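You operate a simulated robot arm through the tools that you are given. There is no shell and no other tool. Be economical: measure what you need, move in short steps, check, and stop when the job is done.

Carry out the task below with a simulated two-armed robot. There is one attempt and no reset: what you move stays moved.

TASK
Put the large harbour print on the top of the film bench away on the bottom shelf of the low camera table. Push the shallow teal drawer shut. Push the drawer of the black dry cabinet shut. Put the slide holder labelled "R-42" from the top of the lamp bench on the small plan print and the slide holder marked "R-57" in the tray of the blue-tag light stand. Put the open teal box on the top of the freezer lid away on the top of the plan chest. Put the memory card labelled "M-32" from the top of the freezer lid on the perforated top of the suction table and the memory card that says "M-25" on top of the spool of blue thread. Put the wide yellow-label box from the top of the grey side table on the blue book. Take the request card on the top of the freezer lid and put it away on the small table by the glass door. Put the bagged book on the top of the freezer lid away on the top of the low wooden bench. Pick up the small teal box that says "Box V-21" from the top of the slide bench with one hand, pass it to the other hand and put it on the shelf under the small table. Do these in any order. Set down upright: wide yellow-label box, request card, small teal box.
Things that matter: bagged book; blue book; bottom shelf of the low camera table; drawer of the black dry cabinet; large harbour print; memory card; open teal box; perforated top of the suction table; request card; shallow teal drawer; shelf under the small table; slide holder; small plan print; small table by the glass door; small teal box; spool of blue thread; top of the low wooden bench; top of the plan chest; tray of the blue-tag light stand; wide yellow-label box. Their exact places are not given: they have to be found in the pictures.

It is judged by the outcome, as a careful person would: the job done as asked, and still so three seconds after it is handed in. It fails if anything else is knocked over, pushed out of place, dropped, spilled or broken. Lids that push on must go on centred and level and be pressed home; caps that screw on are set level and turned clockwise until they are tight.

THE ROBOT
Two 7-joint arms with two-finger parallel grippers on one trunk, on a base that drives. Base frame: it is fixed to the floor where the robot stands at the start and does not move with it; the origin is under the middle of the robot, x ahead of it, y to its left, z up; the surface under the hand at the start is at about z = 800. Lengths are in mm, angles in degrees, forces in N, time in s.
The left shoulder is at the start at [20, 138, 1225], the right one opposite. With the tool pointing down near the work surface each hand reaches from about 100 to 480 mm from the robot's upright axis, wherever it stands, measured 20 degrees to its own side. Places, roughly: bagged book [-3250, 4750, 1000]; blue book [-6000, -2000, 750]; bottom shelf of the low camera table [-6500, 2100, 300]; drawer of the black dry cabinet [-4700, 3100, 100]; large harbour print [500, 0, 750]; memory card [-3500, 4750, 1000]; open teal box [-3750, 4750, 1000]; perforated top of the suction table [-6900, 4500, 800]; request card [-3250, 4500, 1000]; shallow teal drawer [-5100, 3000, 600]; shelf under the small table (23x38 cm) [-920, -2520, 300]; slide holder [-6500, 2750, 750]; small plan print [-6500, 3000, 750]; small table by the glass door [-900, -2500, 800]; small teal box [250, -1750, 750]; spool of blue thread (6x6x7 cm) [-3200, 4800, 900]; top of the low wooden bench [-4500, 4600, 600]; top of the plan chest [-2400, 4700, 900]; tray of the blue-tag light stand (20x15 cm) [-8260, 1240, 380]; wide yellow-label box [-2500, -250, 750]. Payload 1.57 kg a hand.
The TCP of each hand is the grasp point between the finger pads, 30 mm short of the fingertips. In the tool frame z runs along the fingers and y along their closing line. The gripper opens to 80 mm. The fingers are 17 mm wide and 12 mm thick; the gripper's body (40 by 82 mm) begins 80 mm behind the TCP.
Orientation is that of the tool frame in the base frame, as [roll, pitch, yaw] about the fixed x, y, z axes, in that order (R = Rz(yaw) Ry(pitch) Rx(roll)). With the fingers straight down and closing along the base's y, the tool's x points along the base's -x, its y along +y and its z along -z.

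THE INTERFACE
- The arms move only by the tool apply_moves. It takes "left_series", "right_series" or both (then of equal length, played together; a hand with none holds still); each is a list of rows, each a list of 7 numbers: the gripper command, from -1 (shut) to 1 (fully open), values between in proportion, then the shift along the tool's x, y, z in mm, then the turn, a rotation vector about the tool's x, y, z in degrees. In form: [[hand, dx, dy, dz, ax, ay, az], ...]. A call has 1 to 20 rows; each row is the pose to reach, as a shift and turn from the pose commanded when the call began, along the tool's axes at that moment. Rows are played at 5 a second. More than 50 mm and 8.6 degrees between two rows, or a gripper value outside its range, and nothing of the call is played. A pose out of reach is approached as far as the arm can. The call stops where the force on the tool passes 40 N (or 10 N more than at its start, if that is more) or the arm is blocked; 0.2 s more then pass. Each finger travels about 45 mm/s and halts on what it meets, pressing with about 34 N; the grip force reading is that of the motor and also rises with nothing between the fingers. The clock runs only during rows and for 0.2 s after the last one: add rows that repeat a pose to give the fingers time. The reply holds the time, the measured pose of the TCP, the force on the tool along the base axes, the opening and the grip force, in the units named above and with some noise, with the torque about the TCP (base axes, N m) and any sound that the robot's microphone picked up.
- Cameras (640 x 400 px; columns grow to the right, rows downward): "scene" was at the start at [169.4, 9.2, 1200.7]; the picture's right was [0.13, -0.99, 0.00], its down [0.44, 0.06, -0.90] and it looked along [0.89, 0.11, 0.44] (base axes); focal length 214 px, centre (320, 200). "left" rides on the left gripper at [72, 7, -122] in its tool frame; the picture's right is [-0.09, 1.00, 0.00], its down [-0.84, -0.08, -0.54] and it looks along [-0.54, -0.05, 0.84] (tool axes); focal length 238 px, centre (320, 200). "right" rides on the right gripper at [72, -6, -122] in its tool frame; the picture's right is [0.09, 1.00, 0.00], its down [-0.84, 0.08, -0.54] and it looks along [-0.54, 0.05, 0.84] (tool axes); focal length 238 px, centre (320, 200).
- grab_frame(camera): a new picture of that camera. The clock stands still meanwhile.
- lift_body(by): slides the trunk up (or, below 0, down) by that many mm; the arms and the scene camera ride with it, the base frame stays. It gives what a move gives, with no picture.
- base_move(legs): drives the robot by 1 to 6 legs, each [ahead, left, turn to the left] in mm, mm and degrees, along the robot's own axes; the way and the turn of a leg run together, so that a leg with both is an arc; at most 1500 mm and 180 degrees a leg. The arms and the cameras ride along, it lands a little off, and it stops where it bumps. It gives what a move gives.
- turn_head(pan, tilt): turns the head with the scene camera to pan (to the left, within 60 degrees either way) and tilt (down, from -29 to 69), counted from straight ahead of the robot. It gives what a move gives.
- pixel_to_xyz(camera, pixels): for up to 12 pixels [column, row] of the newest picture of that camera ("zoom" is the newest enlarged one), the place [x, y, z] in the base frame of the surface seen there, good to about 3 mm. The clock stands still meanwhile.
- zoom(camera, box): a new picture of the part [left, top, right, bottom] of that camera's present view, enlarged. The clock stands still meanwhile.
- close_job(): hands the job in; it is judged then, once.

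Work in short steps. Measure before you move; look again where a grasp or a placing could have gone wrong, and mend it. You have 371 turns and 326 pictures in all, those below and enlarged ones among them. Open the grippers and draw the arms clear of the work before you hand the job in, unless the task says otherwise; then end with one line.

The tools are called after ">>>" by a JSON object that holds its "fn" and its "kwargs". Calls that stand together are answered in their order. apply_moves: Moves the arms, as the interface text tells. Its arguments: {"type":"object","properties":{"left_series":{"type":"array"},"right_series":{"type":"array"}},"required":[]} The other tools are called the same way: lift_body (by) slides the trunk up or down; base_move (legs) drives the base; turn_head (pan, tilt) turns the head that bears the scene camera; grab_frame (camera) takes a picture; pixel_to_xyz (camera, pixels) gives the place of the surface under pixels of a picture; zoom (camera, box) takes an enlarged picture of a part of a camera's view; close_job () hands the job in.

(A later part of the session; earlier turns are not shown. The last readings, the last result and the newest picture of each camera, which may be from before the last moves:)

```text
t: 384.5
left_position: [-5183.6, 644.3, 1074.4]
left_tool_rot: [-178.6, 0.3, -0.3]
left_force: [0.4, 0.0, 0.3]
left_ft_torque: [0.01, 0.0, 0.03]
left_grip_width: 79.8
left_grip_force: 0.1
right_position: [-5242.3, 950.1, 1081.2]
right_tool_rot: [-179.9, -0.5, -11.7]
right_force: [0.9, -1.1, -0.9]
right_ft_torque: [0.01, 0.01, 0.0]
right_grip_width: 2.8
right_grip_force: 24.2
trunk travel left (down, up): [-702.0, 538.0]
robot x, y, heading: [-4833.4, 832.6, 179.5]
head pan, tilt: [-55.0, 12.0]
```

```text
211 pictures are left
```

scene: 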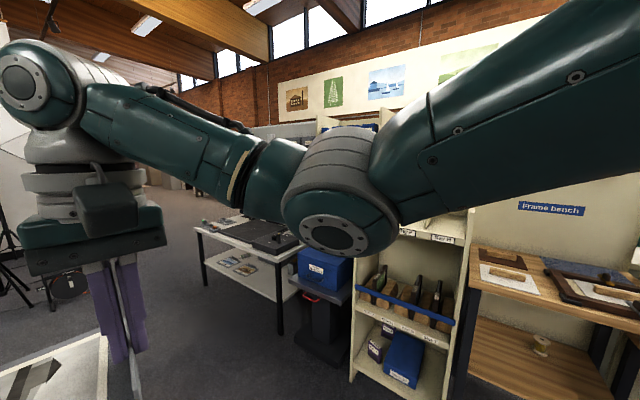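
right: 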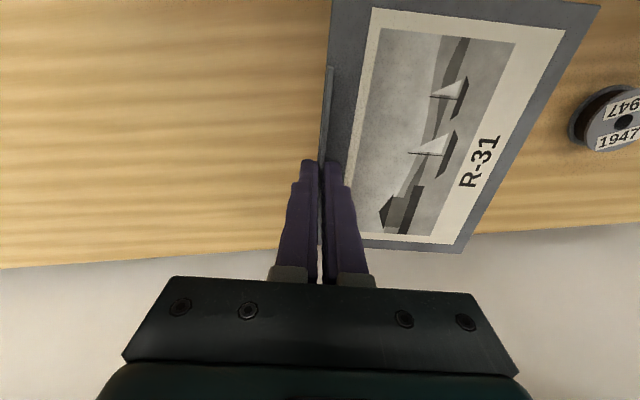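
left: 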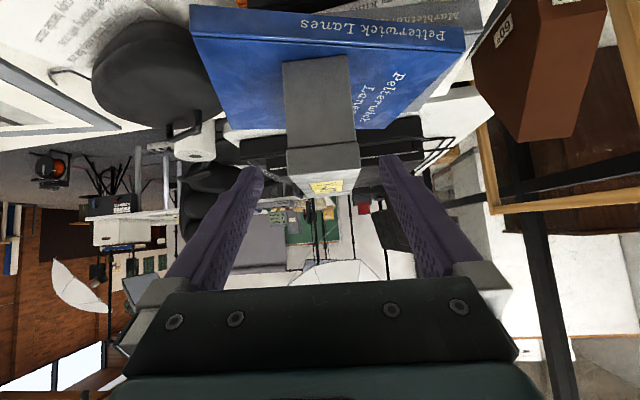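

The low white table with a bottom shelf is at right-ahead. I go back to the pan −10 view and measure it.

>>> {"fn": "turn_head", "kwargs": {"pan": -25, "tilt": 20}}

>>> {"fn": "grab_frame", "kwargs": {"camera": "scene"}}

```text
t: 385.4
left_position: [-5182.7, 645.2, 1075.5]
left_tool_rot: [-178.6, 0.3, -0.2]
left_force: [-0.5, 1.0, -0.5]
left_ft_torque: [0.01, -0.05, 0.0]
left_grip_width: 80.1
left_grip_force: 0.0
right_position: [-5243.2, 949.3, 1079.8]
right_tool_rot: [-179.9, -0.6, -11.7]
right_force: [-0.3, 0.1, -0.7]
right_ft_torque: [0.04, 0.01, -0.01]
right_grip_width: 2.9
right_grip_force: 23.2
trunk travel left (down, up): [-702.0, 538.0]
robot x, y, heading: [-4834.5, 830.3, 179.7]
head pan, tilt: [-25.0, 20.0]
```

```text
210 pictures are left
```

scene: 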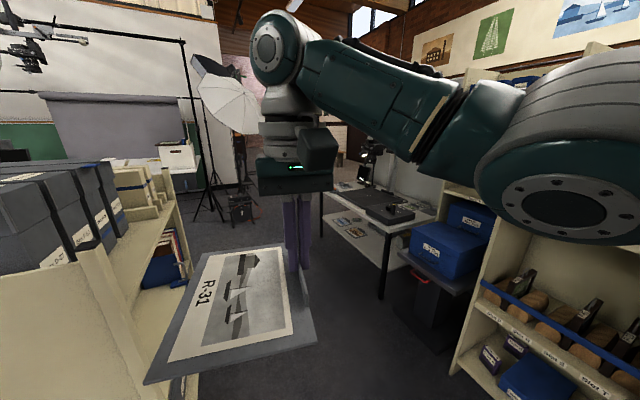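

>>> {"fn": "pixel_to_xyz", "kwargs": {"camera": "scene", "pixels": [[395, 228], [383, 285], [325, 190], [345, 235], [385, 240], [360, 220], [325, 218], [130, 215], [175, 215], [455, 380], [425, 290], [400, 200]]}}

```text
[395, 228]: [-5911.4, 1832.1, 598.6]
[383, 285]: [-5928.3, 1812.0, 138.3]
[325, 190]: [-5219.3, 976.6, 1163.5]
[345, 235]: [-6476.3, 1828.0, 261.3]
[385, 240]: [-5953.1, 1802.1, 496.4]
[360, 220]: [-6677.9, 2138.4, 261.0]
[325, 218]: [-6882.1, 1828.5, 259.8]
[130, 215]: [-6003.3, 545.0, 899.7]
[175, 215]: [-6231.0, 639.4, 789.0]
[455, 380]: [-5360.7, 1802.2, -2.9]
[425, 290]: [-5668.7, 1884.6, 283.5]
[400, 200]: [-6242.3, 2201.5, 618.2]
```

The camera table's long front faces −y: front edge y≈1805, top z≈605, bottom shelf z≈261. I drive along the aisle at y≈1150 and turn to face it.

>>> {"fn": "base_move", "kwargs": {"legs": [[0, -320, 0.4], [1400, 0, 0], [0, 0, -90]]}}

>>> {"fn": "turn_head", "kwargs": {"pan": 0, "tilt": 35}}

>>> {"fn": "grab_frame", "kwargs": {"camera": "scene"}}

```text
t: 398.0
left_position: [-6414.1, 1487.5, 1074.7]
left_tool_rot: [-178.7, 0.3, -89.7]
left_force: [0.5, -0.1, -0.6]
left_ft_torque: [-0.03, 0.0, -0.02]
left_grip_width: 80.3
left_grip_force: 0.0
right_position: [-6110.5, 1551.4, 1080.3]
right_tool_rot: [-179.8, -0.5, -101.0]
right_force: [0.8, -0.1, -0.5]
right_ft_torque: [0.01, -0.03, 0.03]
right_grip_width: 2.5
right_grip_force: 23.9
trunk travel left (down, up): [-702.0, 538.0]
robot x, y, heading: [-6223.4, 1141.0, 90.1]
head pan, tilt: [-25.0, 20.0]
```

```text
t: 398.9
left_position: [-6414.3, 1488.5, 1073.7]
left_tool_rot: [-178.7, 0.3, -89.6]
left_force: [0.8, -0.2, 0.4]
left_ft_torque: [0.01, -0.03, -0.04]
left_grip_width: 79.9
left_grip_force: 0.1
right_position: [-6111.6, 1549.5, 1079.6]
right_tool_rot: [-179.8, -0.5, -101.0]
right_force: [-0.6, 0.9, -0.6]
right_ft_torque: [-0.03, -0.02, -0.03]
right_grip_width: 2.7
right_grip_force: 23.6
trunk travel left (down, up): [-702.0, 538.0]
robot x, y, heading: [-6225.1, 1138.0, 90.2]
head pan, tilt: [0.0, 35.0]
```

```text
209 pictures are left
```

scene: 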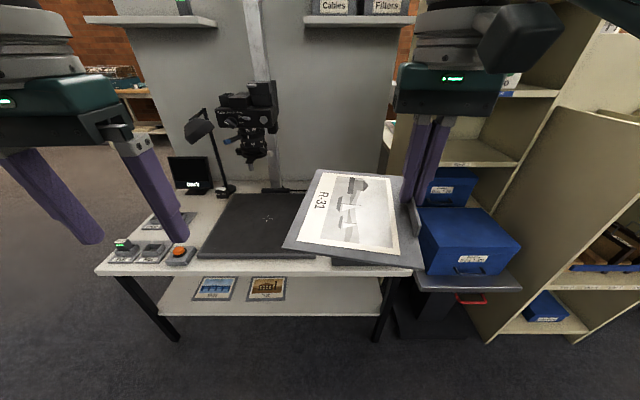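

The bottom shelf holds two prints on the left; the right part is free. I measure.

>>> {"fn": "pixel_to_xyz", "kwargs": {"camera": "scene", "pixels": [[215, 288], [266, 288], [250, 277], [285, 298], [340, 295], [370, 290], [380, 315], [165, 315], [375, 270], [340, 262], [105, 272], [250, 225]]}}

```text
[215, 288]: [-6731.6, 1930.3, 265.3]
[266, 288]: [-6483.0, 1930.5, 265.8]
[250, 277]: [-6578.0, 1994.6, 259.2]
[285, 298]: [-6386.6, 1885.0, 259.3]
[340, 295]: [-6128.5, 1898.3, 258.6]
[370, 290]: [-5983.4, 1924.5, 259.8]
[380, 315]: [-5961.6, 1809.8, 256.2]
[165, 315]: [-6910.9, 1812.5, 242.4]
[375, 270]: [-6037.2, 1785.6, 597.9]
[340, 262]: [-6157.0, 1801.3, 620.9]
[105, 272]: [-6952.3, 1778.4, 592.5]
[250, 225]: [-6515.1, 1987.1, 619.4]
```

I check the table top under the print with the right camera.

>>> {"fn": "grab_frame", "kwargs": {"camera": "right"}}

>>> {"fn": "turn_head", "kwargs": {"pan": 25, "tilt": 35}}

>>> {"fn": "grab_frame", "kwargs": {"camera": "scene"}}

```text
208 pictures are left
```

right: 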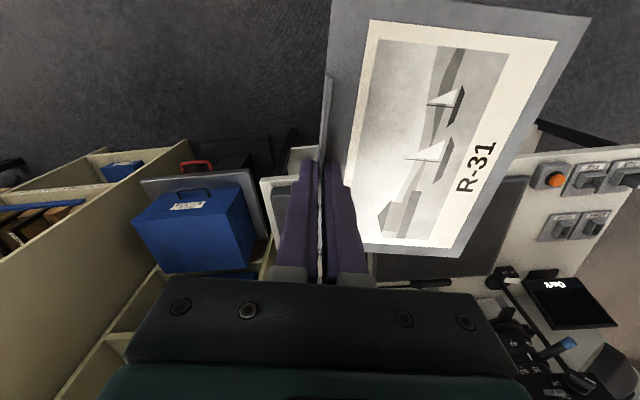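

```text
t: 399.8
left_position: [-6413.8, 1487.4, 1075.6]
left_tool_rot: [-178.6, 0.3, -89.6]
left_force: [-0.2, -0.1, -0.4]
left_ft_torque: [-0.01, 0.04, -0.02]
left_grip_width: 79.9
left_grip_force: 0.0
right_position: [-6110.6, 1550.7, 1080.5]
right_tool_rot: [-179.8, -0.5, -100.9]
right_force: [-0.9, 0.0, 0.4]
right_ft_torque: [-0.01, -0.01, 0.04]
right_grip_width: 2.6
right_grip_force: 24.1
trunk travel left (down, up): [-702.0, 538.0]
robot x, y, heading: [-6224.7, 1136.9, 90.2]
head pan, tilt: [25.0, 35.0]
```

```text
207 pictures are left
```

scene: 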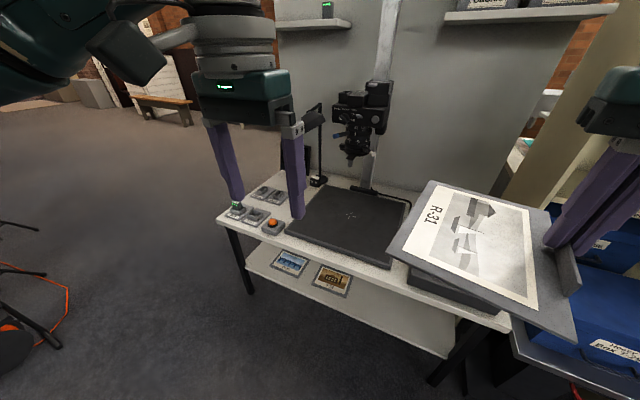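

I'll pass the print to the left hand, pitched 70° forward, gripping the near end of the tab (as for V‑21). First: align right hand inward with the tab pointing straight ahead, and pitch the left hand.

>>> {"fn": "turn_head", "kwargs": {"pan": -15, "tilt": 30}}

>>> {"fn": "apply_moves", "kwargs": {"right_series": [[-1, 5, 18, 0, 0, 0, -3], [-1, 10, 36, 0, 0, 0, -6], [-1, 15, 54, 0, 0, 0, -9], [-1, 19, 73, 0, 0, 0, -11], [-1, 19, 73, 0, 0, 0, -11], [-1, 19, 73, 0, 0, 0, -11], [-1, 19, 73, 0, 0, 0, -11], [-1, 19, 73, 0, 0, 0, -11], [-1, 19, 73, 0, 0, 0, -11], [-1, 19, 73, 0, 0, 0, -11]], "left_series": [[1, 5, -9, 0, 0, -8, 0], [1, 10, -18, 0, 0, -16, 0], [1, 15, -27, 0, 0, -24, 0], [1, 20, -36, 0, 0, -32, 0], [1, 25, -45, 0, 0, -40, 0], [1, 30, -54, 0, 0, -48, 0], [1, 35, -63, 3, 0, -56, 0], [1, 40, -72, 6, 0, -64, 0], [1, 40, -80, 6, 0, -70, 0], [1, 40, -80, 6, 0, -70, 0]]}}

>>> {"fn": "grab_frame", "kwargs": {"camera": "scene"}}

```text
t: 400.8
left_position: [-6415.9, 1487.4, 1075.4]
left_tool_rot: [-178.7, 0.2, -89.6]
left_force: [1.5, 0.4, 0.1]
left_ft_torque: [0.03, 0.04, -0.02]
left_grip_width: 80.2
left_grip_force: 0.0
right_position: [-6109.3, 1549.9, 1080.2]
right_tool_rot: [-179.9, -0.6, -101.1]
right_force: [-0.5, -0.2, -0.2]
right_ft_torque: [0.03, -0.04, -0.03]
right_grip_width: 2.7
right_grip_force: 24.1
trunk travel left (down, up): [-702.0, 538.0]
robot x, y, heading: [-6224.5, 1138.8, 90.4]
head pan, tilt: [-15.0, 30.0]
```

```text
t: 403.0
left_position: [-6333.9, 1447.5, 1069.8]
left_tool_rot: [-176.1, 70.4, -86.0]
left_force: [0.1, -0.4, -0.2]
left_ft_torque: [0.0, 0.0, 0.0]
left_grip_width: 80.0
left_grip_force: 0.0
left hand out of reach, approached as far as the arm can: row 6
right_position: [-6186.6, 1545.4, 1080.0]
right_tool_rot: [-180.0, -0.5, -90.0]
right_force: [-0.2, -0.5, -0.4]
right_ft_torque: [0.01, -0.04, 0.02]
right_grip_width: 2.6
right_grip_force: 24.3
trunk travel left (down, up): [-702.0, 538.0]
robot x, y, heading: [-6223.6, 1136.8, 90.2]
head pan, tilt: [-15.0, 30.0]
```

```text
206 pictures are left
```

scene: 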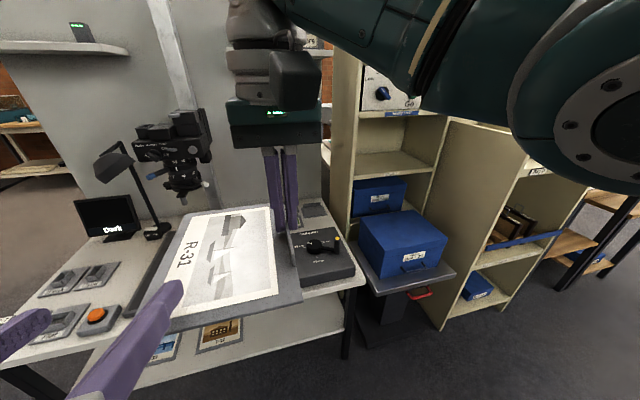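

Both arms fine. I zoom to measure the tab's near end.

>>> {"fn": "zoom", "kwargs": {"camera": "scene", "box": [240, 190, 340, 310]}}

>>> {"fn": "grab_frame", "kwargs": {"camera": "left"}}

```text
3.33 times, centred on (290, 250) of scene
```

zoom: 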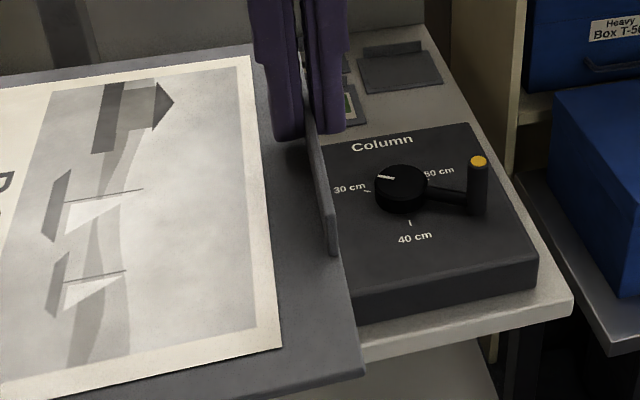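

```text
204 pictures are left
```

left: 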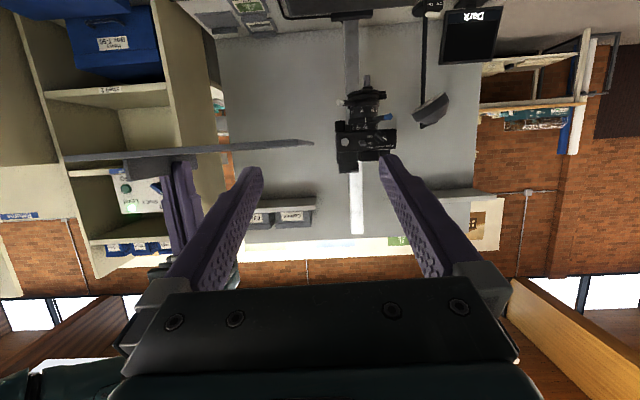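

>>> {"fn": "pixel_to_xyz", "kwargs": {"camera": "zoom", "pixels": [[330, 205], [334, 250], [322, 165], [326, 225], [362, 372], [340, 330], [280, 330], [333, 240]]}}

```text
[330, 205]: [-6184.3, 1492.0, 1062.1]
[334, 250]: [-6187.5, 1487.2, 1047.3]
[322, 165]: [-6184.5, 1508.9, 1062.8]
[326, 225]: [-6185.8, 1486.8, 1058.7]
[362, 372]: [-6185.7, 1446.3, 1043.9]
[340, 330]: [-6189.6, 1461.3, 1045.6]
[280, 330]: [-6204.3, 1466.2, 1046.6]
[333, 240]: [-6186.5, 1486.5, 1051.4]
```

Tab near end at [-6185.5, 1486], top z 1063; board top 1046. I draw the left hand back 50 and move it sideways 148 in line with the tab.

>>> {"fn": "apply_moves", "kwargs": {"left_series": [[1, 9, 0, -24, 0, 0, 0], [1, 17, 0, -47, 0, 0, 0], [1, 17, -37, -47, 0, 0, 0], [1, 17, -74, -47, 0, 0, 0], [1, 17, -111, -47, 0, 0, 0], [1, 17, -148, -47, 0, 0, 0], [1, 17, -148, -47, 0, 0, 0]]}}

>>> {"fn": "grab_frame", "kwargs": {"camera": "left"}}

>>> {"fn": "grab_frame", "kwargs": {"camera": "scene"}}

```text
t: 404.3
left_position: [-6293.3, 1403.1, 1092.2]
left_tool_rot: [159.7, 75.5, -106.1]
left_force: [-0.2, 0.5, 0.9]
left_ft_torque: [0.01, 0.02, 0.05]
left_grip_width: 79.9
left_grip_force: 0.1
right_position: [-6186.0, 1545.9, 1080.1]
right_tool_rot: [180.0, -0.5, -89.9]
right_force: [-0.4, 0.5, -1.2]
right_ft_torque: [0.02, -0.02, -0.02]
right_grip_width: 2.6
right_grip_force: 24.4
trunk travel left (down, up): [-702.0, 538.0]
robot x, y, heading: [-6224.6, 1137.2, 90.1]
head pan, tilt: [-15.0, 30.0]
stopped in row 6 (left hand): the arm was blocked; the commanded pose is now the measured one
```

```text
203 pictures are left
```

left: 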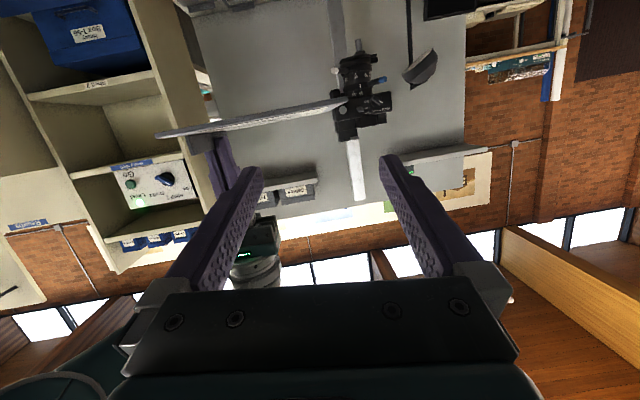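

```text
202 pictures are left
```

scene: 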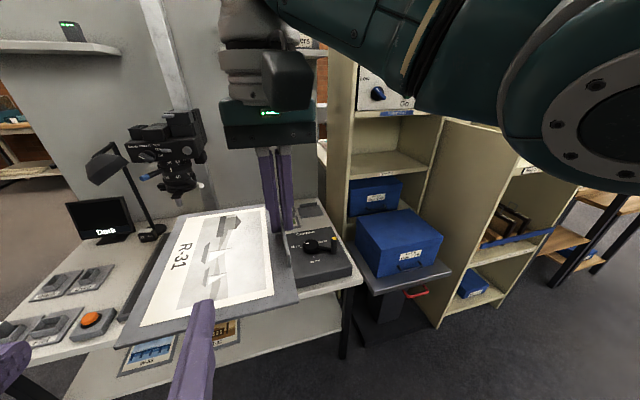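

The left arm is blocked on the way inward. I'll instead set the print briefly on the flat copy-stand plate (front part) and re-grip it with the right hand pitched. First restore the left hand.

>>> {"fn": "apply_moves", "kwargs": {"left_series": [[1, 0, 25, 10, 0, 0, 0], [1, 0, 50, 20, 0, 0, 0], [1, 0, 80, 30, 0, 0, 0], [1, 0, 110, 40, 0, 0, 0], [1, 0, 140, 40, 0, 0, 0], [1, 0, 140, 40, 0, 0, 0]]}}

>>> {"fn": "apply_moves", "kwargs": {"left_series": [[1, 0, 0, 0, 0, 8, 0], [1, 0, 0, 0, 0, 16, 0], [1, 0, 0, 0, 0, 24, 0], [1, 0, 0, 0, 0, 32, 0], [1, 0, 0, 0, 0, 40, 0], [1, 0, 0, 0, 0, 48, 0], [1, 0, 0, 0, 0, 56, 0], [1, 0, 0, 0, 0, 64, 0], [1, 0, 0, 0, 0, 70, 0], [1, 0, 0, 0, 0, 70, 0]]}}

```text
t: 405.7
left_position: [-6433.5, 1435.5, 1092.8]
left_tool_rot: [160.9, 75.8, -105.2]
left_force: [0.0, 0.0, -0.5]
left_ft_torque: [-0.04, 0.01, -0.03]
left_grip_width: 80.0
left_grip_force: 0.0
right_position: [-6186.2, 1545.9, 1081.3]
right_tool_rot: [-180.0, -0.5, -90.0]
right_force: [0.1, 0.7, -1.2]
right_ft_torque: [0.01, -0.04, 0.06]
right_grip_width: 2.5
right_grip_force: 23.8
trunk travel left (down, up): [-702.0, 538.0]
robot x, y, heading: [-6222.2, 1143.5, 90.1]
head pan, tilt: [-15.0, 30.0]
```

```text
t: 407.9
left_position: [-6432.7, 1435.8, 1093.2]
left_tool_rot: [175.3, 6.3, -87.0]
left_force: [0.0, -0.2, 0.7]
left_ft_torque: [0.01, 0.01, 0.0]
left_grip_width: 79.7
left_grip_force: 0.1
left hand out of reach, approached as far as the arm can: row 1, 2, 3, 4, 5, 6
right_position: [-6186.0, 1545.6, 1080.9]
right_tool_rot: [-180.0, -0.5, -90.0]
right_force: [0.2, -0.6, -0.6]
right_ft_torque: [-0.03, -0.03, -0.02]
right_grip_width: 2.6
right_grip_force: 23.7
trunk travel left (down, up): [-702.0, 538.0]
robot x, y, heading: [-6221.5, 1142.1, 90.5]
head pan, tilt: [-15.0, 30.0]
```

Left hand restored. I retract it, bring the right hand back to its side, and measure the overhead camera's position.

>>> {"fn": "apply_moves", "kwargs": {"left_series": [[1, 25, 0, 0, 3, 3, 0], [1, 50, 0, 0, 5, 6, 0], [1, 75, 0, 0, 5, 6, -2], [1, 90, 0, 0, 5, 6, -3], [1, 90, 0, 0, 5, 6, -3]], "right_series": [[-1, 0, -19, 0, 0, 0, 0], [-1, 0, -38, 0, 0, 0, 0], [-1, 0, -57, 0, 0, 0, 0], [-1, 0, -76, 0, 0, 0, 0], [-1, 0, -76, 0, 0, 0, 0]]}}

>>> {"fn": "turn_head", "kwargs": {"pan": 15, "tilt": 30}}

>>> {"fn": "grab_frame", "kwargs": {"camera": "scene"}}

```text
t: 409.1
left_position: [-6428.1, 1349.7, 1083.2]
left_tool_rot: [-179.5, 0.3, -83.8]
left_force: [-0.2, 0.5, -0.3]
left_ft_torque: [-0.02, 0.03, 0.01]
left_grip_width: 79.8
left_grip_force: 0.1
left hand out of reach, approached as far as the arm can: row 4, 5
right_position: [-6110.1, 1546.3, 1081.2]
right_tool_rot: [-180.0, -0.7, -89.9]
right_force: [-0.1, 0.4, -1.1]
right_ft_torque: [-0.03, -0.02, -0.02]
right_grip_width: 2.7
right_grip_force: 24.6
trunk travel left (down, up): [-702.0, 538.0]
robot x, y, heading: [-6224.0, 1138.3, 90.4]
head pan, tilt: [-15.0, 30.0]
```

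```text
t: 410.1
left_position: [-6427.4, 1351.8, 1082.1]
left_tool_rot: [-179.4, 0.3, -83.8]
left_force: [-0.2, 0.6, -0.5]
left_ft_torque: [-0.01, -0.02, -0.02]
left_grip_width: 80.0
left_grip_force: 0.0
right_position: [-6109.5, 1545.0, 1080.5]
right_tool_rot: [-179.9, -0.4, -90.0]
right_force: [-0.2, -0.4, -0.3]
right_ft_torque: [-0.01, -0.04, 0.0]
right_grip_width: 2.5
right_grip_force: 23.9
trunk travel left (down, up): [-702.0, 538.0]
robot x, y, heading: [-6219.9, 1139.9, 90.2]
head pan, tilt: [15.0, 30.0]
```

```text
201 pictures are left
```

scene: 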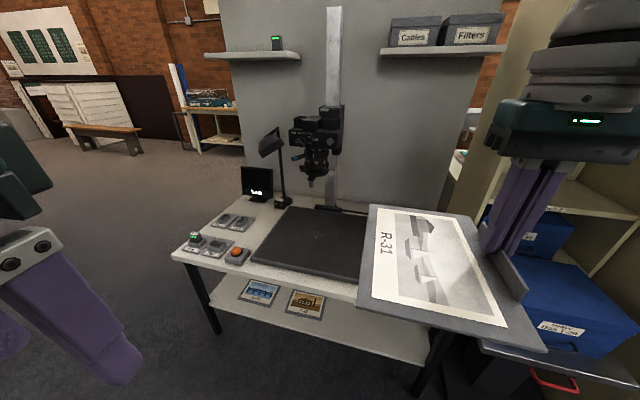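

>>> {"fn": "pixel_to_xyz", "kwargs": {"camera": "scene", "pixels": [[318, 150], [312, 180], [300, 135], [340, 120], [265, 145], [256, 258], [280, 208], [358, 276], [320, 240], [360, 215], [275, 150], [225, 255]]}}

```text
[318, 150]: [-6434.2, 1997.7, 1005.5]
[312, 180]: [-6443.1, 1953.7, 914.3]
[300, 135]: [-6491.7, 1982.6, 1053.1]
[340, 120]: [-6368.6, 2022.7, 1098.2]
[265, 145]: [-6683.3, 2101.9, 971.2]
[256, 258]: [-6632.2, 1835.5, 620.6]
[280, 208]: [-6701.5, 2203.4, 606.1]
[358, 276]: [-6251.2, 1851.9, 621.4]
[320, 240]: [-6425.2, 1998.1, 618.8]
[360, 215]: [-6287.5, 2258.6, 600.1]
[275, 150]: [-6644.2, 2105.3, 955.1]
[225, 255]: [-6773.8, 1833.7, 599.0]
```

Plate: x −6632…−6251, y ≥1835, z 620; camera head around [-6435,1998]. I drive so that the print lands at x≈−6350, y 1790–1970.

>>> {"fn": "base_move", "kwargs": {"legs": [[0, 179, 0], [343, 0, 0]]}}

>>> {"fn": "lift_body", "kwargs": {"by": -370}}

>>> {"fn": "turn_head", "kwargs": {"pan": -10, "tilt": 30}}

>>> {"fn": "grab_frame", "kwargs": {"camera": "scene"}}

```text
t: 413.4
left_position: [-6608.3, 1691.5, 1082.7]
left_tool_rot: [-179.5, 0.4, -83.8]
left_force: [-0.5, 0.4, -0.5]
left_ft_torque: [0.01, 0.06, 0.01]
left_grip_width: 80.2
left_grip_force: 0.0
right_position: [-6291.3, 1886.6, 1081.3]
right_tool_rot: [180.0, -0.5, -90.0]
right_force: [0.1, -0.3, 0.2]
right_ft_torque: [-0.03, -0.06, -0.01]
right_grip_width: 2.5
right_grip_force: 24.2
trunk travel left (down, up): [-702.0, 538.0]
robot x, y, heading: [-6404.0, 1478.0, 90.3]
head pan, tilt: [15.0, 30.0]
```

```text
t: 417.0
left_position: [-6609.7, 1691.3, 714.5]
left_tool_rot: [-179.5, 0.4, -83.8]
left_force: [0.0, -0.2, -0.5]
left_ft_torque: [-0.02, -0.01, 0.02]
left_grip_width: 80.2
left_grip_force: 0.0
right_position: [-6291.0, 1887.2, 711.7]
right_tool_rot: [-180.0, -0.5, -89.9]
right_force: [-0.5, -0.7, 0.4]
right_ft_torque: [0.03, 0.02, 0.01]
right_grip_width: 0.1
right_grip_force: 20.7
trunk travel left (down, up): [-332.0, 908.0]
robot x, y, heading: [-6404.8, 1479.2, 90.2]
head pan, tilt: [15.0, 30.0]
```

```text
t: 417.9
left_position: [-6609.4, 1691.6, 712.5]
left_tool_rot: [-179.4, 0.4, -83.9]
left_force: [-0.2, 0.1, 0.8]
left_ft_torque: [0.0, 0.02, 0.0]
left_grip_width: 80.2
left_grip_force: 0.0
right_position: [-6291.4, 1885.9, 710.5]
right_tool_rot: [-179.9, -0.6, -89.9]
right_force: [0.0, 0.3, 0.4]
right_ft_torque: [0.02, -0.03, -0.02]
right_grip_width: 0.0
right_grip_force: 21.1
trunk travel left (down, up): [-332.0, 908.0]
robot x, y, heading: [-6404.4, 1482.0, 90.3]
head pan, tilt: [-10.0, 30.0]
```

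```text
200 pictures are left
```

scene: 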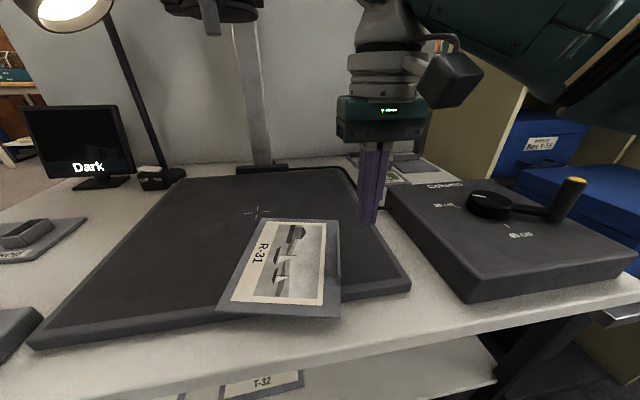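

The grip is empty: the print slipped (its edge must have brushed the lens) and lies on the plate. I zoom to see its condition.

>>> {"fn": "zoom", "kwargs": {"camera": "scene", "box": [200, 190, 400, 330]}}

>>> {"fn": "pixel_to_xyz", "kwargs": {"camera": "zoom", "pixels": [[190, 105], [448, 105], [445, 400], [75, 375], [300, 250], [460, 180], [440, 300], [150, 200], [130, 360]]}}

```text
2.86 times, centred on (300, 260) of scene
```

zoom: 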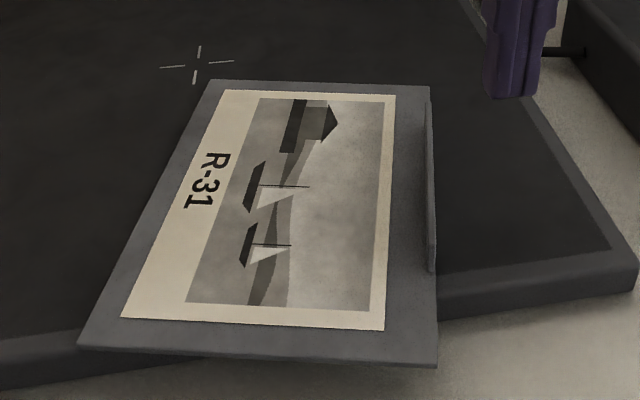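

```text
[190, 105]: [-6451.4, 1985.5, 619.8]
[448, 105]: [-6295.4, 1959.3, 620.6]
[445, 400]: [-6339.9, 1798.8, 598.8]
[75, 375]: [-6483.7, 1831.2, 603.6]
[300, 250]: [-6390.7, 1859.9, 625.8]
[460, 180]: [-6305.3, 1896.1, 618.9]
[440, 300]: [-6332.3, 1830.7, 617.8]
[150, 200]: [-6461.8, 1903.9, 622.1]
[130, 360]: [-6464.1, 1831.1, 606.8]
```

The print lies flat on the plate with its tab up. I measure the tab.

>>> {"fn": "pixel_to_xyz", "kwargs": {"camera": "zoom", "pixels": [[431, 105], [431, 150], [431, 200], [431, 240], [431, 265], [436, 362], [82, 345], [430, 90], [212, 83]]}}

```text
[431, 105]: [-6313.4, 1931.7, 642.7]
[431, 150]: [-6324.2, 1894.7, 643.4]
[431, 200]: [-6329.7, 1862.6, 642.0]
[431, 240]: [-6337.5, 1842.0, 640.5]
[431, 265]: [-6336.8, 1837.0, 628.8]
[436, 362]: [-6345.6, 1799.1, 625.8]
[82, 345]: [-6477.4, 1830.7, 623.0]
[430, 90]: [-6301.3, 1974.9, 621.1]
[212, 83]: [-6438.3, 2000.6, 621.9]
```

Tab: near end [-6337,1840] to [-6313,1932], top 643. I back off 220, yaw the right hand 14.6° and then pitch it 70° forward.

>>> {"fn": "base_move", "kwargs": {"legs": [[-220, 0, 0]]}}

>>> {"fn": "apply_moves", "kwargs": {"right_series": [[-0.5, 20, 0, -20, 0, 0, 7], [-0.5, 40, 0, -30, 0, 0, 14.6], [-0.5, 40, 0, -30, 0, 0, 14.6]]}}

>>> {"fn": "apply_moves", "kwargs": {"right_series": [[-0.5, 0, 0, 0, 0, -8, 0], [-0.5, 0, 0, 0, 0, -16, 0], [-0.5, 0, 0, 0, 0, -24, 0], [-0.5, 0, 0, 0, 0, -32, 0], [-0.5, 0, 0, 0, 0, -40, 0], [-0.5, 0, 0, 0, 0, -48, 0], [-0.5, 0, 0, 0, 0, -56, 0], [-0.5, 0, 0, 0, 0, -64, 0], [-0.5, 0, 0, 0, 0, -70, 0], [-0.5, 0, 0, 0, 0, -70, 0]]}}

>>> {"fn": "grab_frame", "kwargs": {"camera": "scene"}}

```text
t: 419.6
left_position: [-6607.6, 1471.4, 713.4]
left_tool_rot: [-179.5, 0.4, -83.7]
left_force: [0.4, -0.7, -0.1]
left_ft_torque: [0.01, -0.02, 0.01]
left_grip_width: 80.0
left_grip_force: 0.1
right_position: [-6289.5, 1667.5, 711.0]
right_tool_rot: [-180.0, -0.6, -89.9]
right_force: [0.0, -0.1, 0.5]
right_ft_torque: [-0.01, -0.01, -0.01]
right_grip_width: 0.0
right_grip_force: 21.0
trunk travel left (down, up): [-332.0, 908.0]
robot x, y, heading: [-6404.1, 1263.5, 90.3]
head pan, tilt: [-10.0, 30.0]
```

```text
t: 420.4
left_position: [-6608.5, 1472.7, 713.8]
left_tool_rot: [-179.5, 0.4, -83.7]
left_force: [-0.1, -0.7, -0.2]
left_ft_torque: [-0.04, -0.03, -0.02]
left_grip_width: 80.0
left_grip_force: 0.0
right_position: [-6289.4, 1627.1, 741.8]
right_tool_rot: [-179.9, -0.5, -104.4]
right_force: [-1.1, 0.7, -0.6]
right_ft_torque: [0.03, -0.02, -0.01]
right_grip_width: 20.2
right_grip_force: 0.1
trunk travel left (down, up): [-332.0, 908.0]
robot x, y, heading: [-6402.3, 1265.7, 90.4]
head pan, tilt: [-10.0, 30.0]
```

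```text
t: 422.8
left_position: [-6607.6, 1473.4, 713.1]
left_tool_rot: [-179.5, 0.3, -83.6]
left_force: [0.3, -0.5, -0.6]
left_ft_torque: [0.01, 0.0, 0.0]
left_grip_width: 79.9
left_grip_force: 0.1
right_position: [-6276.0, 1646.2, 770.1]
right_tool_rot: [167.9, 71.8, -119.7]
right_force: [0.1, -0.8, 0.1]
right_ft_torque: [0.02, -0.03, 0.04]
right_grip_width: 20.0
right_grip_force: 0.1
trunk travel left (down, up): [-332.0, 908.0]
robot x, y, heading: [-6405.2, 1267.2, 90.3]
head pan, tilt: [-10.0, 30.0]
stopped in row 10 (right hand): the arm was blocked; the commanded pose is now the measured one
```

```text
198 pictures are left
```

scene: 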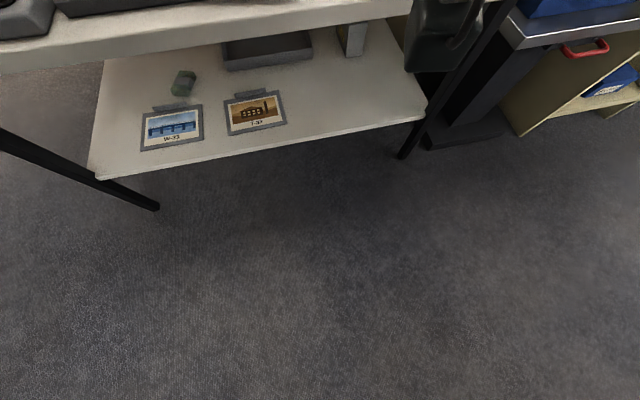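

The pitched arm hit the head (view pushed down). I turn the head to the left and lower the right hand away from it.

>>> {"fn": "turn_head", "kwargs": {"pan": 35, "tilt": 25}}

>>> {"fn": "apply_moves", "kwargs": {"right_series": [[-0.5, 20, 0, 20, 0, 0, 0], [-0.5, 45, 0, 35, 0, 0, -2], [-0.5, 70, 0, 50, 0, 0, -3.9], [-0.5, 80, 0, 72, 0, 0, -3.9], [-0.5, 80, 0, 72, 0, 0, -3.9]]}}

>>> {"fn": "grab_frame", "kwargs": {"camera": "scene"}}

>>> {"fn": "grab_frame", "kwargs": {"camera": "right"}}

```text
t: 423.9
left_position: [-6607.4, 1472.2, 712.6]
left_tool_rot: [-179.4, 0.4, -83.8]
left_force: [-0.2, -0.5, 1.0]
left_ft_torque: [-0.01, 0.0, 0.04]
left_grip_width: 79.9
left_grip_force: 0.0
right_position: [-6275.5, 1647.4, 768.9]
right_tool_rot: [168.3, 72.0, -119.7]
right_force: [-0.6, 0.5, 0.2]
right_ft_torque: [-0.01, 0.02, 0.02]
right_grip_width: 20.2
right_grip_force: 0.1
trunk travel left (down, up): [-332.0, 908.0]
robot x, y, heading: [-6401.1, 1263.5, 89.9]
head pan, tilt: [35.0, 25.0]
```

```text
t: 425.1
left_position: [-6606.6, 1473.8, 713.0]
left_tool_rot: [-179.5, 0.4, -83.7]
left_force: [-0.3, 0.1, 0.0]
left_ft_torque: [-0.03, 0.01, -0.01]
left_grip_width: 80.0
left_grip_force: 0.0
right_position: [-6271.3, 1686.9, 667.1]
right_tool_rot: [-178.1, 71.7, -104.7]
right_force: [-0.9, 0.5, -0.1]
right_ft_torque: [-0.03, -0.02, -0.01]
right_grip_width: 20.0
right_grip_force: 0.0
trunk travel left (down, up): [-332.0, 908.0]
robot x, y, heading: [-6403.3, 1259.4, 90.5]
head pan, tilt: [35.0, 25.0]
```

```text
197 pictures are left
```

scene: 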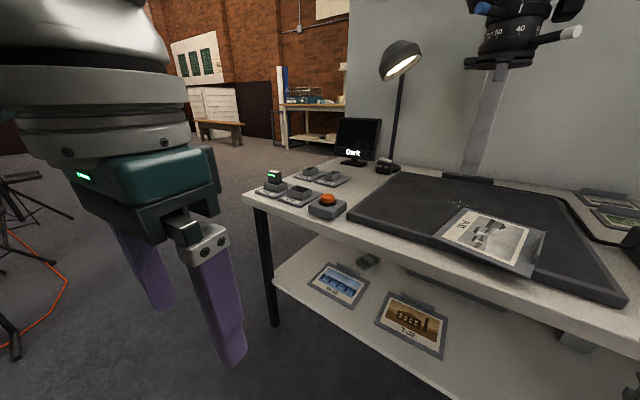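

```text
196 pictures are left
```

right: 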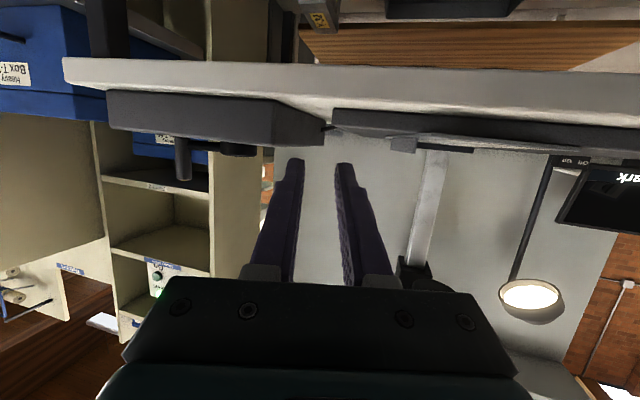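

The pitched right hand is well oriented. I drive so it stands 80 mm before the tab: left 83, ahead 86.

>>> {"fn": "base_move", "kwargs": {"legs": [[0, 83, 0], [86, 0, 0]]}}

>>> {"fn": "turn_head", "kwargs": {"pan": 10, "tilt": 30}}

>>> {"fn": "grab_frame", "kwargs": {"camera": "scene"}}

>>> {"fn": "grab_frame", "kwargs": {"camera": "right"}}

```text
t: 426.8
left_position: [-6689.8, 1558.4, 712.5]
left_tool_rot: [-179.5, 0.4, -83.7]
left_force: [0.3, -0.4, -0.3]
left_ft_torque: [0.0, 0.02, 0.0]
left_grip_width: 80.1
left_grip_force: 0.0
right_position: [-6352.7, 1772.1, 666.0]
right_tool_rot: [-178.4, 71.7, -104.8]
right_force: [-0.4, 0.4, 0.2]
right_ft_torque: [0.01, 0.01, 0.03]
right_grip_width: 19.9
right_grip_force: 0.0
trunk travel left (down, up): [-332.0, 908.0]
robot x, y, heading: [-6482.7, 1345.9, 90.6]
head pan, tilt: [35.0, 25.0]
```

```text
t: 427.7
left_position: [-6691.1, 1559.5, 712.0]
left_tool_rot: [-179.5, 0.4, -83.8]
left_force: [0.4, 0.8, 0.6]
left_ft_torque: [0.04, 0.0, 0.02]
left_grip_width: 80.0
left_grip_force: 0.1
right_position: [-6353.7, 1772.0, 666.7]
right_tool_rot: [-178.2, 71.7, -104.7]
right_force: [0.3, 0.3, -0.5]
right_ft_torque: [-0.02, -0.01, 0.02]
right_grip_width: 19.9
right_grip_force: 0.1
trunk travel left (down, up): [-332.0, 908.0]
robot x, y, heading: [-6485.3, 1346.0, 90.2]
head pan, tilt: [10.0, 30.0]
```

```text
195 pictures are left
```

scene: 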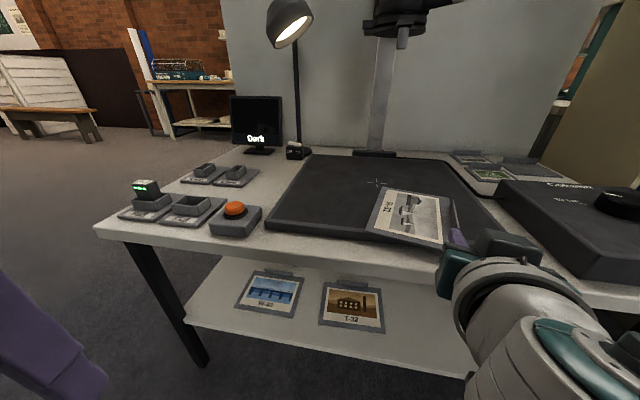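

```text
194 pictures are left
```

right: 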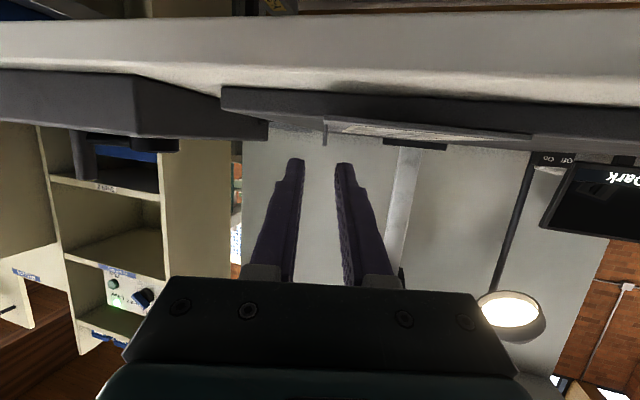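

The tab is edge-on between the fingers at (325,130). I advance 84 mm along the fingers to straddle it.

>>> {"fn": "apply_moves", "kwargs": {"right_series": [[-0.5, -8, 2, 28, 0, 0, 0], [-0.5, -10, 3, 56, 0, 0, 0], [-0.5, -7, 4.5, 84, 0, 0, 0], [-0.5, -7, 4.5, 84, 0, 0, 0]]}}

>>> {"fn": "zoom", "kwargs": {"camera": "scene", "box": [360, 170, 500, 270]}}

>>> {"fn": "grab_frame", "kwargs": {"camera": "right"}}

```text
t: 428.7
left_position: [-6691.0, 1557.4, 712.5]
left_tool_rot: [-179.5, 0.4, -83.7]
left_force: [-0.3, 0.5, 0.2]
left_ft_torque: [0.01, 0.03, 0.0]
left_grip_width: 79.9
left_grip_force: 0.1
right_position: [-6333.5, 1851.7, 646.1]
right_tool_rot: [-178.1, 71.6, -104.7]
right_force: [-0.2, -0.4, 0.2]
right_ft_torque: [0.01, -0.01, 0.0]
right_grip_width: 19.9
right_grip_force: 0.0
trunk travel left (down, up): [-332.0, 908.0]
robot x, y, heading: [-6485.2, 1345.9, 90.2]
head pan, tilt: [10.0, 30.0]
```

```text
4.00 times, centred on (430, 220) of scene
```

zoom: 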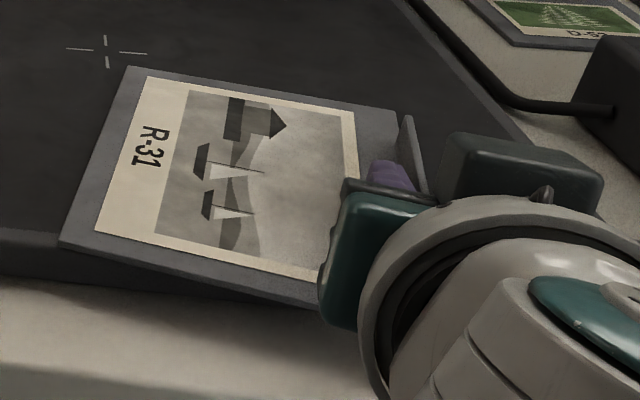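

```text
192 pictures are left
```

right: 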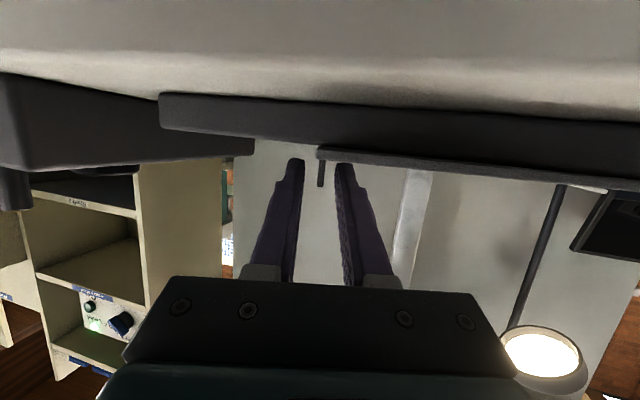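

The tab sits centrally between the fingertips. Close and lift by the trunk 25 mm.

>>> {"fn": "apply_moves", "kwargs": {"right_series": [[-1, 0, 0, 0, 0, 0, 0], [-1, 0, 0, 0, 0, 0, 0], [-1, 0, 0, 0, 0, 0, 0], [-1, 0, 0, 0, 0, 0, 0]]}}

>>> {"fn": "lift_body", "kwargs": {"by": 30}}

>>> {"fn": "grab_frame", "kwargs": {"camera": "right"}}

>>> {"fn": "grab_frame", "kwargs": {"camera": "scene"}}

```text
t: 429.7
left_position: [-6691.5, 1557.5, 713.0]
left_tool_rot: [-179.5, 0.4, -83.7]
left_force: [0.1, -0.5, 0.5]
left_ft_torque: [-0.01, 0.02, 0.01]
left_grip_width: 80.2
left_grip_force: 0.0
right_position: [-6333.7, 1852.0, 646.6]
right_tool_rot: [-178.3, 71.7, -104.7]
right_force: [0.1, 0.3, 0.5]
right_ft_torque: [0.01, 0.01, -0.03]
right_grip_width: 3.1
right_grip_force: 24.1
trunk travel left (down, up): [-332.0, 908.0]
robot x, y, heading: [-6487.1, 1348.6, 90.5]
head pan, tilt: [10.0, 30.0]
```

```text
t: 430.5
left_position: [-6690.4, 1557.5, 744.0]
left_tool_rot: [-179.4, 0.4, -83.7]
left_force: [0.3, -0.5, -0.5]
left_ft_torque: [0.01, 0.02, 0.01]
left_grip_width: 80.0
left_grip_force: 0.0
right_position: [-6333.8, 1850.7, 676.8]
right_tool_rot: [-178.2, 71.8, -104.7]
right_force: [0.1, 1.1, -0.6]
right_ft_torque: [-0.04, -0.05, -0.03]
right_grip_width: 2.9
right_grip_force: 24.1
trunk travel left (down, up): [-362.0, 878.0]
robot x, y, heading: [-6485.8, 1347.3, 90.2]
head pan, tilt: [10.0, 30.0]
```

```text
191 pictures are left
```

right: 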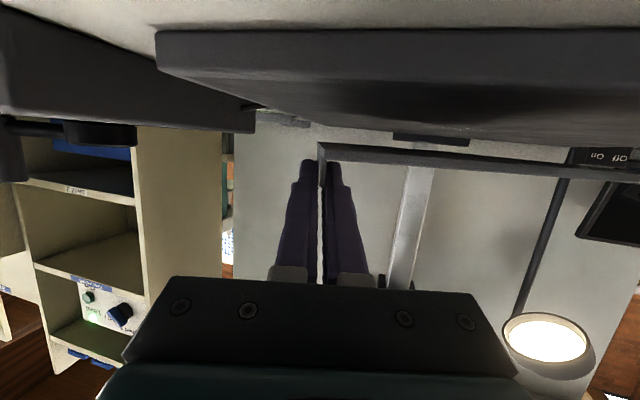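

```text
190 pictures are left
```

scene: 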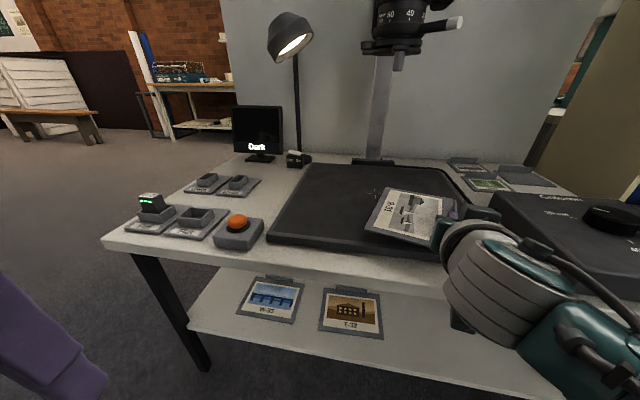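

Print held level in the pitched grip. I back out, then lower the trunk to shelf height in front of the table.

>>> {"fn": "base_move", "kwargs": {"legs": [[-290, 0, 0], [0, -205, 0]]}}

>>> {"fn": "lift_body", "kwargs": {"by": -350}}

>>> {"fn": "turn_head", "kwargs": {"pan": -5, "tilt": 25}}

>>> {"fn": "grab_frame", "kwargs": {"camera": "scene"}}

```text
t: 433.7
left_position: [-6485.5, 1270.3, 742.4]
left_tool_rot: [-179.5, 0.3, -83.6]
left_force: [0.6, 0.7, -0.5]
left_ft_torque: [0.01, 0.01, -0.03]
left_grip_width: 80.1
left_grip_force: 0.0
right_position: [-6128.8, 1564.5, 676.1]
right_tool_rot: [-178.2, 71.7, -104.7]
right_force: [0.7, -0.3, -0.7]
right_ft_torque: [-0.02, -0.03, -0.01]
right_grip_width: 2.9
right_grip_force: 24.1
trunk travel left (down, up): [-362.0, 878.0]
robot x, y, heading: [-6280.6, 1061.2, 90.3]
head pan, tilt: [10.0, 30.0]
```

```text
t: 437.1
left_position: [-6484.5, 1270.2, 393.2]
left_tool_rot: [-179.5, 0.4, -83.6]
left_force: [-0.3, 0.2, 0.3]
left_ft_torque: [0.0, 0.04, 0.02]
left_grip_width: 80.1
left_grip_force: 0.0
right_position: [-6129.7, 1565.1, 327.6]
right_tool_rot: [-178.3, 71.7, -104.6]
right_force: [-0.9, 0.0, -1.6]
right_ft_torque: [-0.03, -0.03, -0.03]
right_grip_width: 2.9
right_grip_force: 24.1
trunk travel left (down, up): [-12.0, 1228.0]
robot x, y, heading: [-6278.8, 1065.0, 90.7]
head pan, tilt: [10.0, 30.0]
```

```text
t: 437.9
left_position: [-6484.6, 1270.9, 392.4]
left_tool_rot: [-179.5, 0.4, -83.6]
left_force: [0.8, -0.2, -0.6]
left_ft_torque: [-0.05, 0.01, 0.0]
left_grip_width: 79.9
left_grip_force: 0.1
right_position: [-6130.1, 1565.6, 326.7]
right_tool_rot: [-178.4, 71.6, -104.6]
right_force: [0.5, -0.4, -0.6]
right_ft_torque: [-0.04, 0.0, 0.03]
right_grip_width: 2.8
right_grip_force: 24.4
trunk travel left (down, up): [-12.0, 1228.0]
robot x, y, heading: [-6278.3, 1059.5, 90.4]
head pan, tilt: [-5.0, 25.0]
```

```text
189 pictures are left
```

scene: 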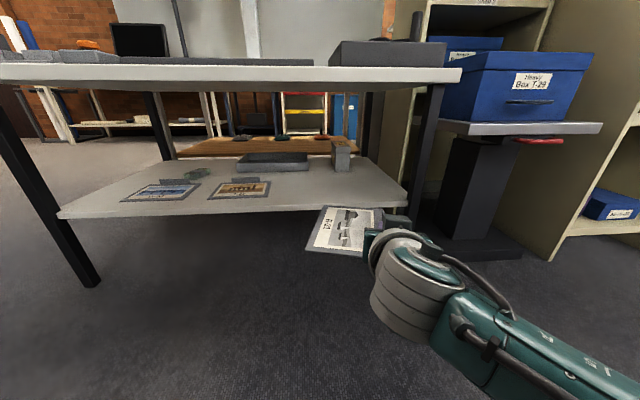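

I measure the shelf's free area and obstacles (tray, block).

>>> {"fn": "pixel_to_xyz", "kwargs": {"camera": "scene", "pixels": [[340, 168], [350, 160], [305, 168], [240, 168], [408, 200], [300, 205], [265, 195], [380, 165], [330, 190], [420, 170], [300, 190], [355, 150]]}}

```text
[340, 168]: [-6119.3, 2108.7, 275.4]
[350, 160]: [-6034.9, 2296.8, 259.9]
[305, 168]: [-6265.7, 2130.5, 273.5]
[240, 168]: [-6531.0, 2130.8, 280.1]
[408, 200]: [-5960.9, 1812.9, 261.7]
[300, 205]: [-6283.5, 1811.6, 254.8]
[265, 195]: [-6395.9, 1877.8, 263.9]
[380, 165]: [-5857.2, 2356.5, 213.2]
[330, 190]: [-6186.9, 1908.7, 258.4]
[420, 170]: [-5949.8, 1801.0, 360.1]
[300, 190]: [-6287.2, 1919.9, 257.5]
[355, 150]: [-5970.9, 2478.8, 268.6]
```

Free space confirmed. I drive ahead 320 to bring the print over the shelf.

>>> {"fn": "base_move", "kwargs": {"legs": [[200, 0, 0], [120, 0, 0]]}}

>>> {"fn": "grab_frame", "kwargs": {"camera": "scene"}}

```text
t: 440.3
left_position: [-6486.9, 1586.8, 392.5]
left_tool_rot: [-179.5, 0.3, -83.6]
left_force: [0.4, -0.4, 0.2]
left_ft_torque: [-0.03, 0.0, 0.04]
left_grip_width: 80.0
left_grip_force: 0.1
right_position: [-6130.9, 1880.6, 326.4]
right_tool_rot: [-178.3, 71.6, -104.5]
right_force: [0.5, -0.8, -0.7]
right_ft_torque: [0.0, -0.01, -0.03]
right_grip_width: 2.8
right_grip_force: 24.0
trunk travel left (down, up): [-12.0, 1228.0]
robot x, y, heading: [-6282.8, 1375.0, 90.4]
head pan, tilt: [-5.0, 25.0]
```

```text
188 pictures are left
```

scene: 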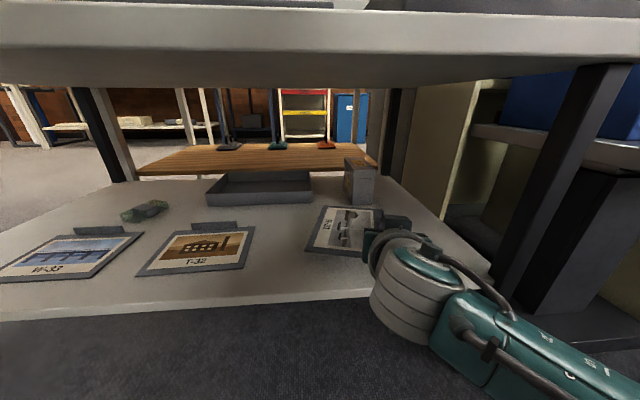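

Over the shelf, clear of the other prints. I lower the trunk 12 and the arm ~24, feeling for contact.

>>> {"fn": "lift_body", "kwargs": {"by": -11}}

>>> {"fn": "apply_moves", "kwargs": {"right_series": [[-1, 10, 0, 3.5, 0, 0, 0], [-1, 19, 0, 6.5, 0, 0, 0], [-1, 24, 0, 8, 0, 0, 0], [-1, 24, 0, 8, 0, 0, 0]]}}

```text
t: 440.9
left_position: [-6487.6, 1588.8, 381.2]
left_tool_rot: [-179.4, 0.3, -83.5]
left_force: [-0.6, 0.3, 0.2]
left_ft_torque: [-0.01, 0.04, 0.01]
left_grip_width: 80.0
left_grip_force: 0.1
right_position: [-6131.6, 1881.6, 314.5]
right_tool_rot: [-178.0, 71.6, -104.5]
right_force: [0.3, 0.1, -0.4]
right_ft_torque: [-0.01, -0.03, -0.02]
right_grip_width: 2.9
right_grip_force: 24.4
trunk travel left (down, up): [-1.0, 1239.0]
robot x, y, heading: [-6277.2, 1377.8, 90.4]
head pan, tilt: [-5.0, 25.0]
```

```text
t: 441.9
left_position: [-6488.4, 1588.4, 382.0]
left_tool_rot: [-179.5, 0.3, -83.6]
left_force: [0.0, 1.0, 0.7]
left_ft_torque: [-0.01, -0.01, -0.05]
left_grip_width: 80.0
left_grip_force: 0.0
right_position: [-6131.9, 1883.0, 289.8]
right_tool_rot: [-178.3, 71.7, -104.7]
right_force: [-0.1, -0.5, -0.2]
right_ft_torque: [0.0, 0.01, 0.0]
right_grip_width: 2.6
right_grip_force: 24.4
trunk travel left (down, up): [-1.0, 1239.0]
robot x, y, heading: [-6282.8, 1381.6, 90.0]
head pan, tilt: [-5.0, 25.0]
```

>>> {"fn": "apply_moves", "kwargs": {"right_series": [[-1, 2, 0, 0.7, 0, 0, 0], [-1, 4, 0, 1.3, 0, 0, 0], [-1, 5, 0, 1.6, 0, 0, 0], [-1, 5, 0, 1.6, 0, 0, 0]]}}

>>> {"fn": "zoom", "kwargs": {"camera": "scene", "box": [280, 180, 440, 280]}}

```text
t: 442.9
left_position: [-6485.9, 1588.8, 381.5]
left_tool_rot: [-179.6, 0.4, -83.7]
left_force: [-0.1, 0.0, -0.1]
left_ft_torque: [0.01, 0.02, 0.01]
left_grip_width: 79.8
left_grip_force: 0.1
right_position: [-6132.7, 1883.8, 285.7]
right_tool_rot: [-178.4, 71.8, -104.6]
right_force: [-1.1, -5.7, 15.4]
right_ft_torque: [-0.33, 0.1, 0.02]
right_grip_width: 2.9
right_grip_force: 24.3
trunk travel left (down, up): [-1.0, 1239.0]
robot x, y, heading: [-6282.1, 1376.4, 90.3]
head pan, tilt: [-5.0, 25.0]
```

```text
4.00 times, centred on (360, 230) of scene
```

zoom: 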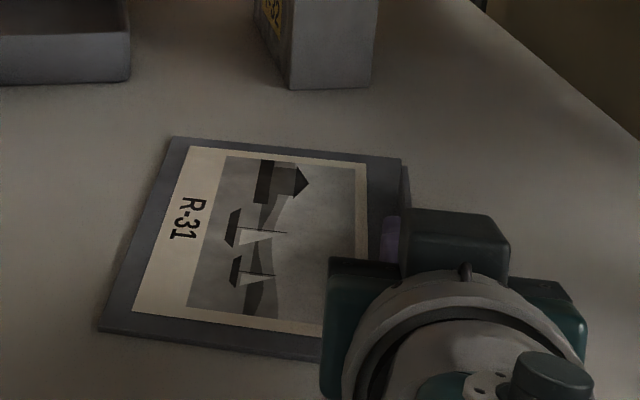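

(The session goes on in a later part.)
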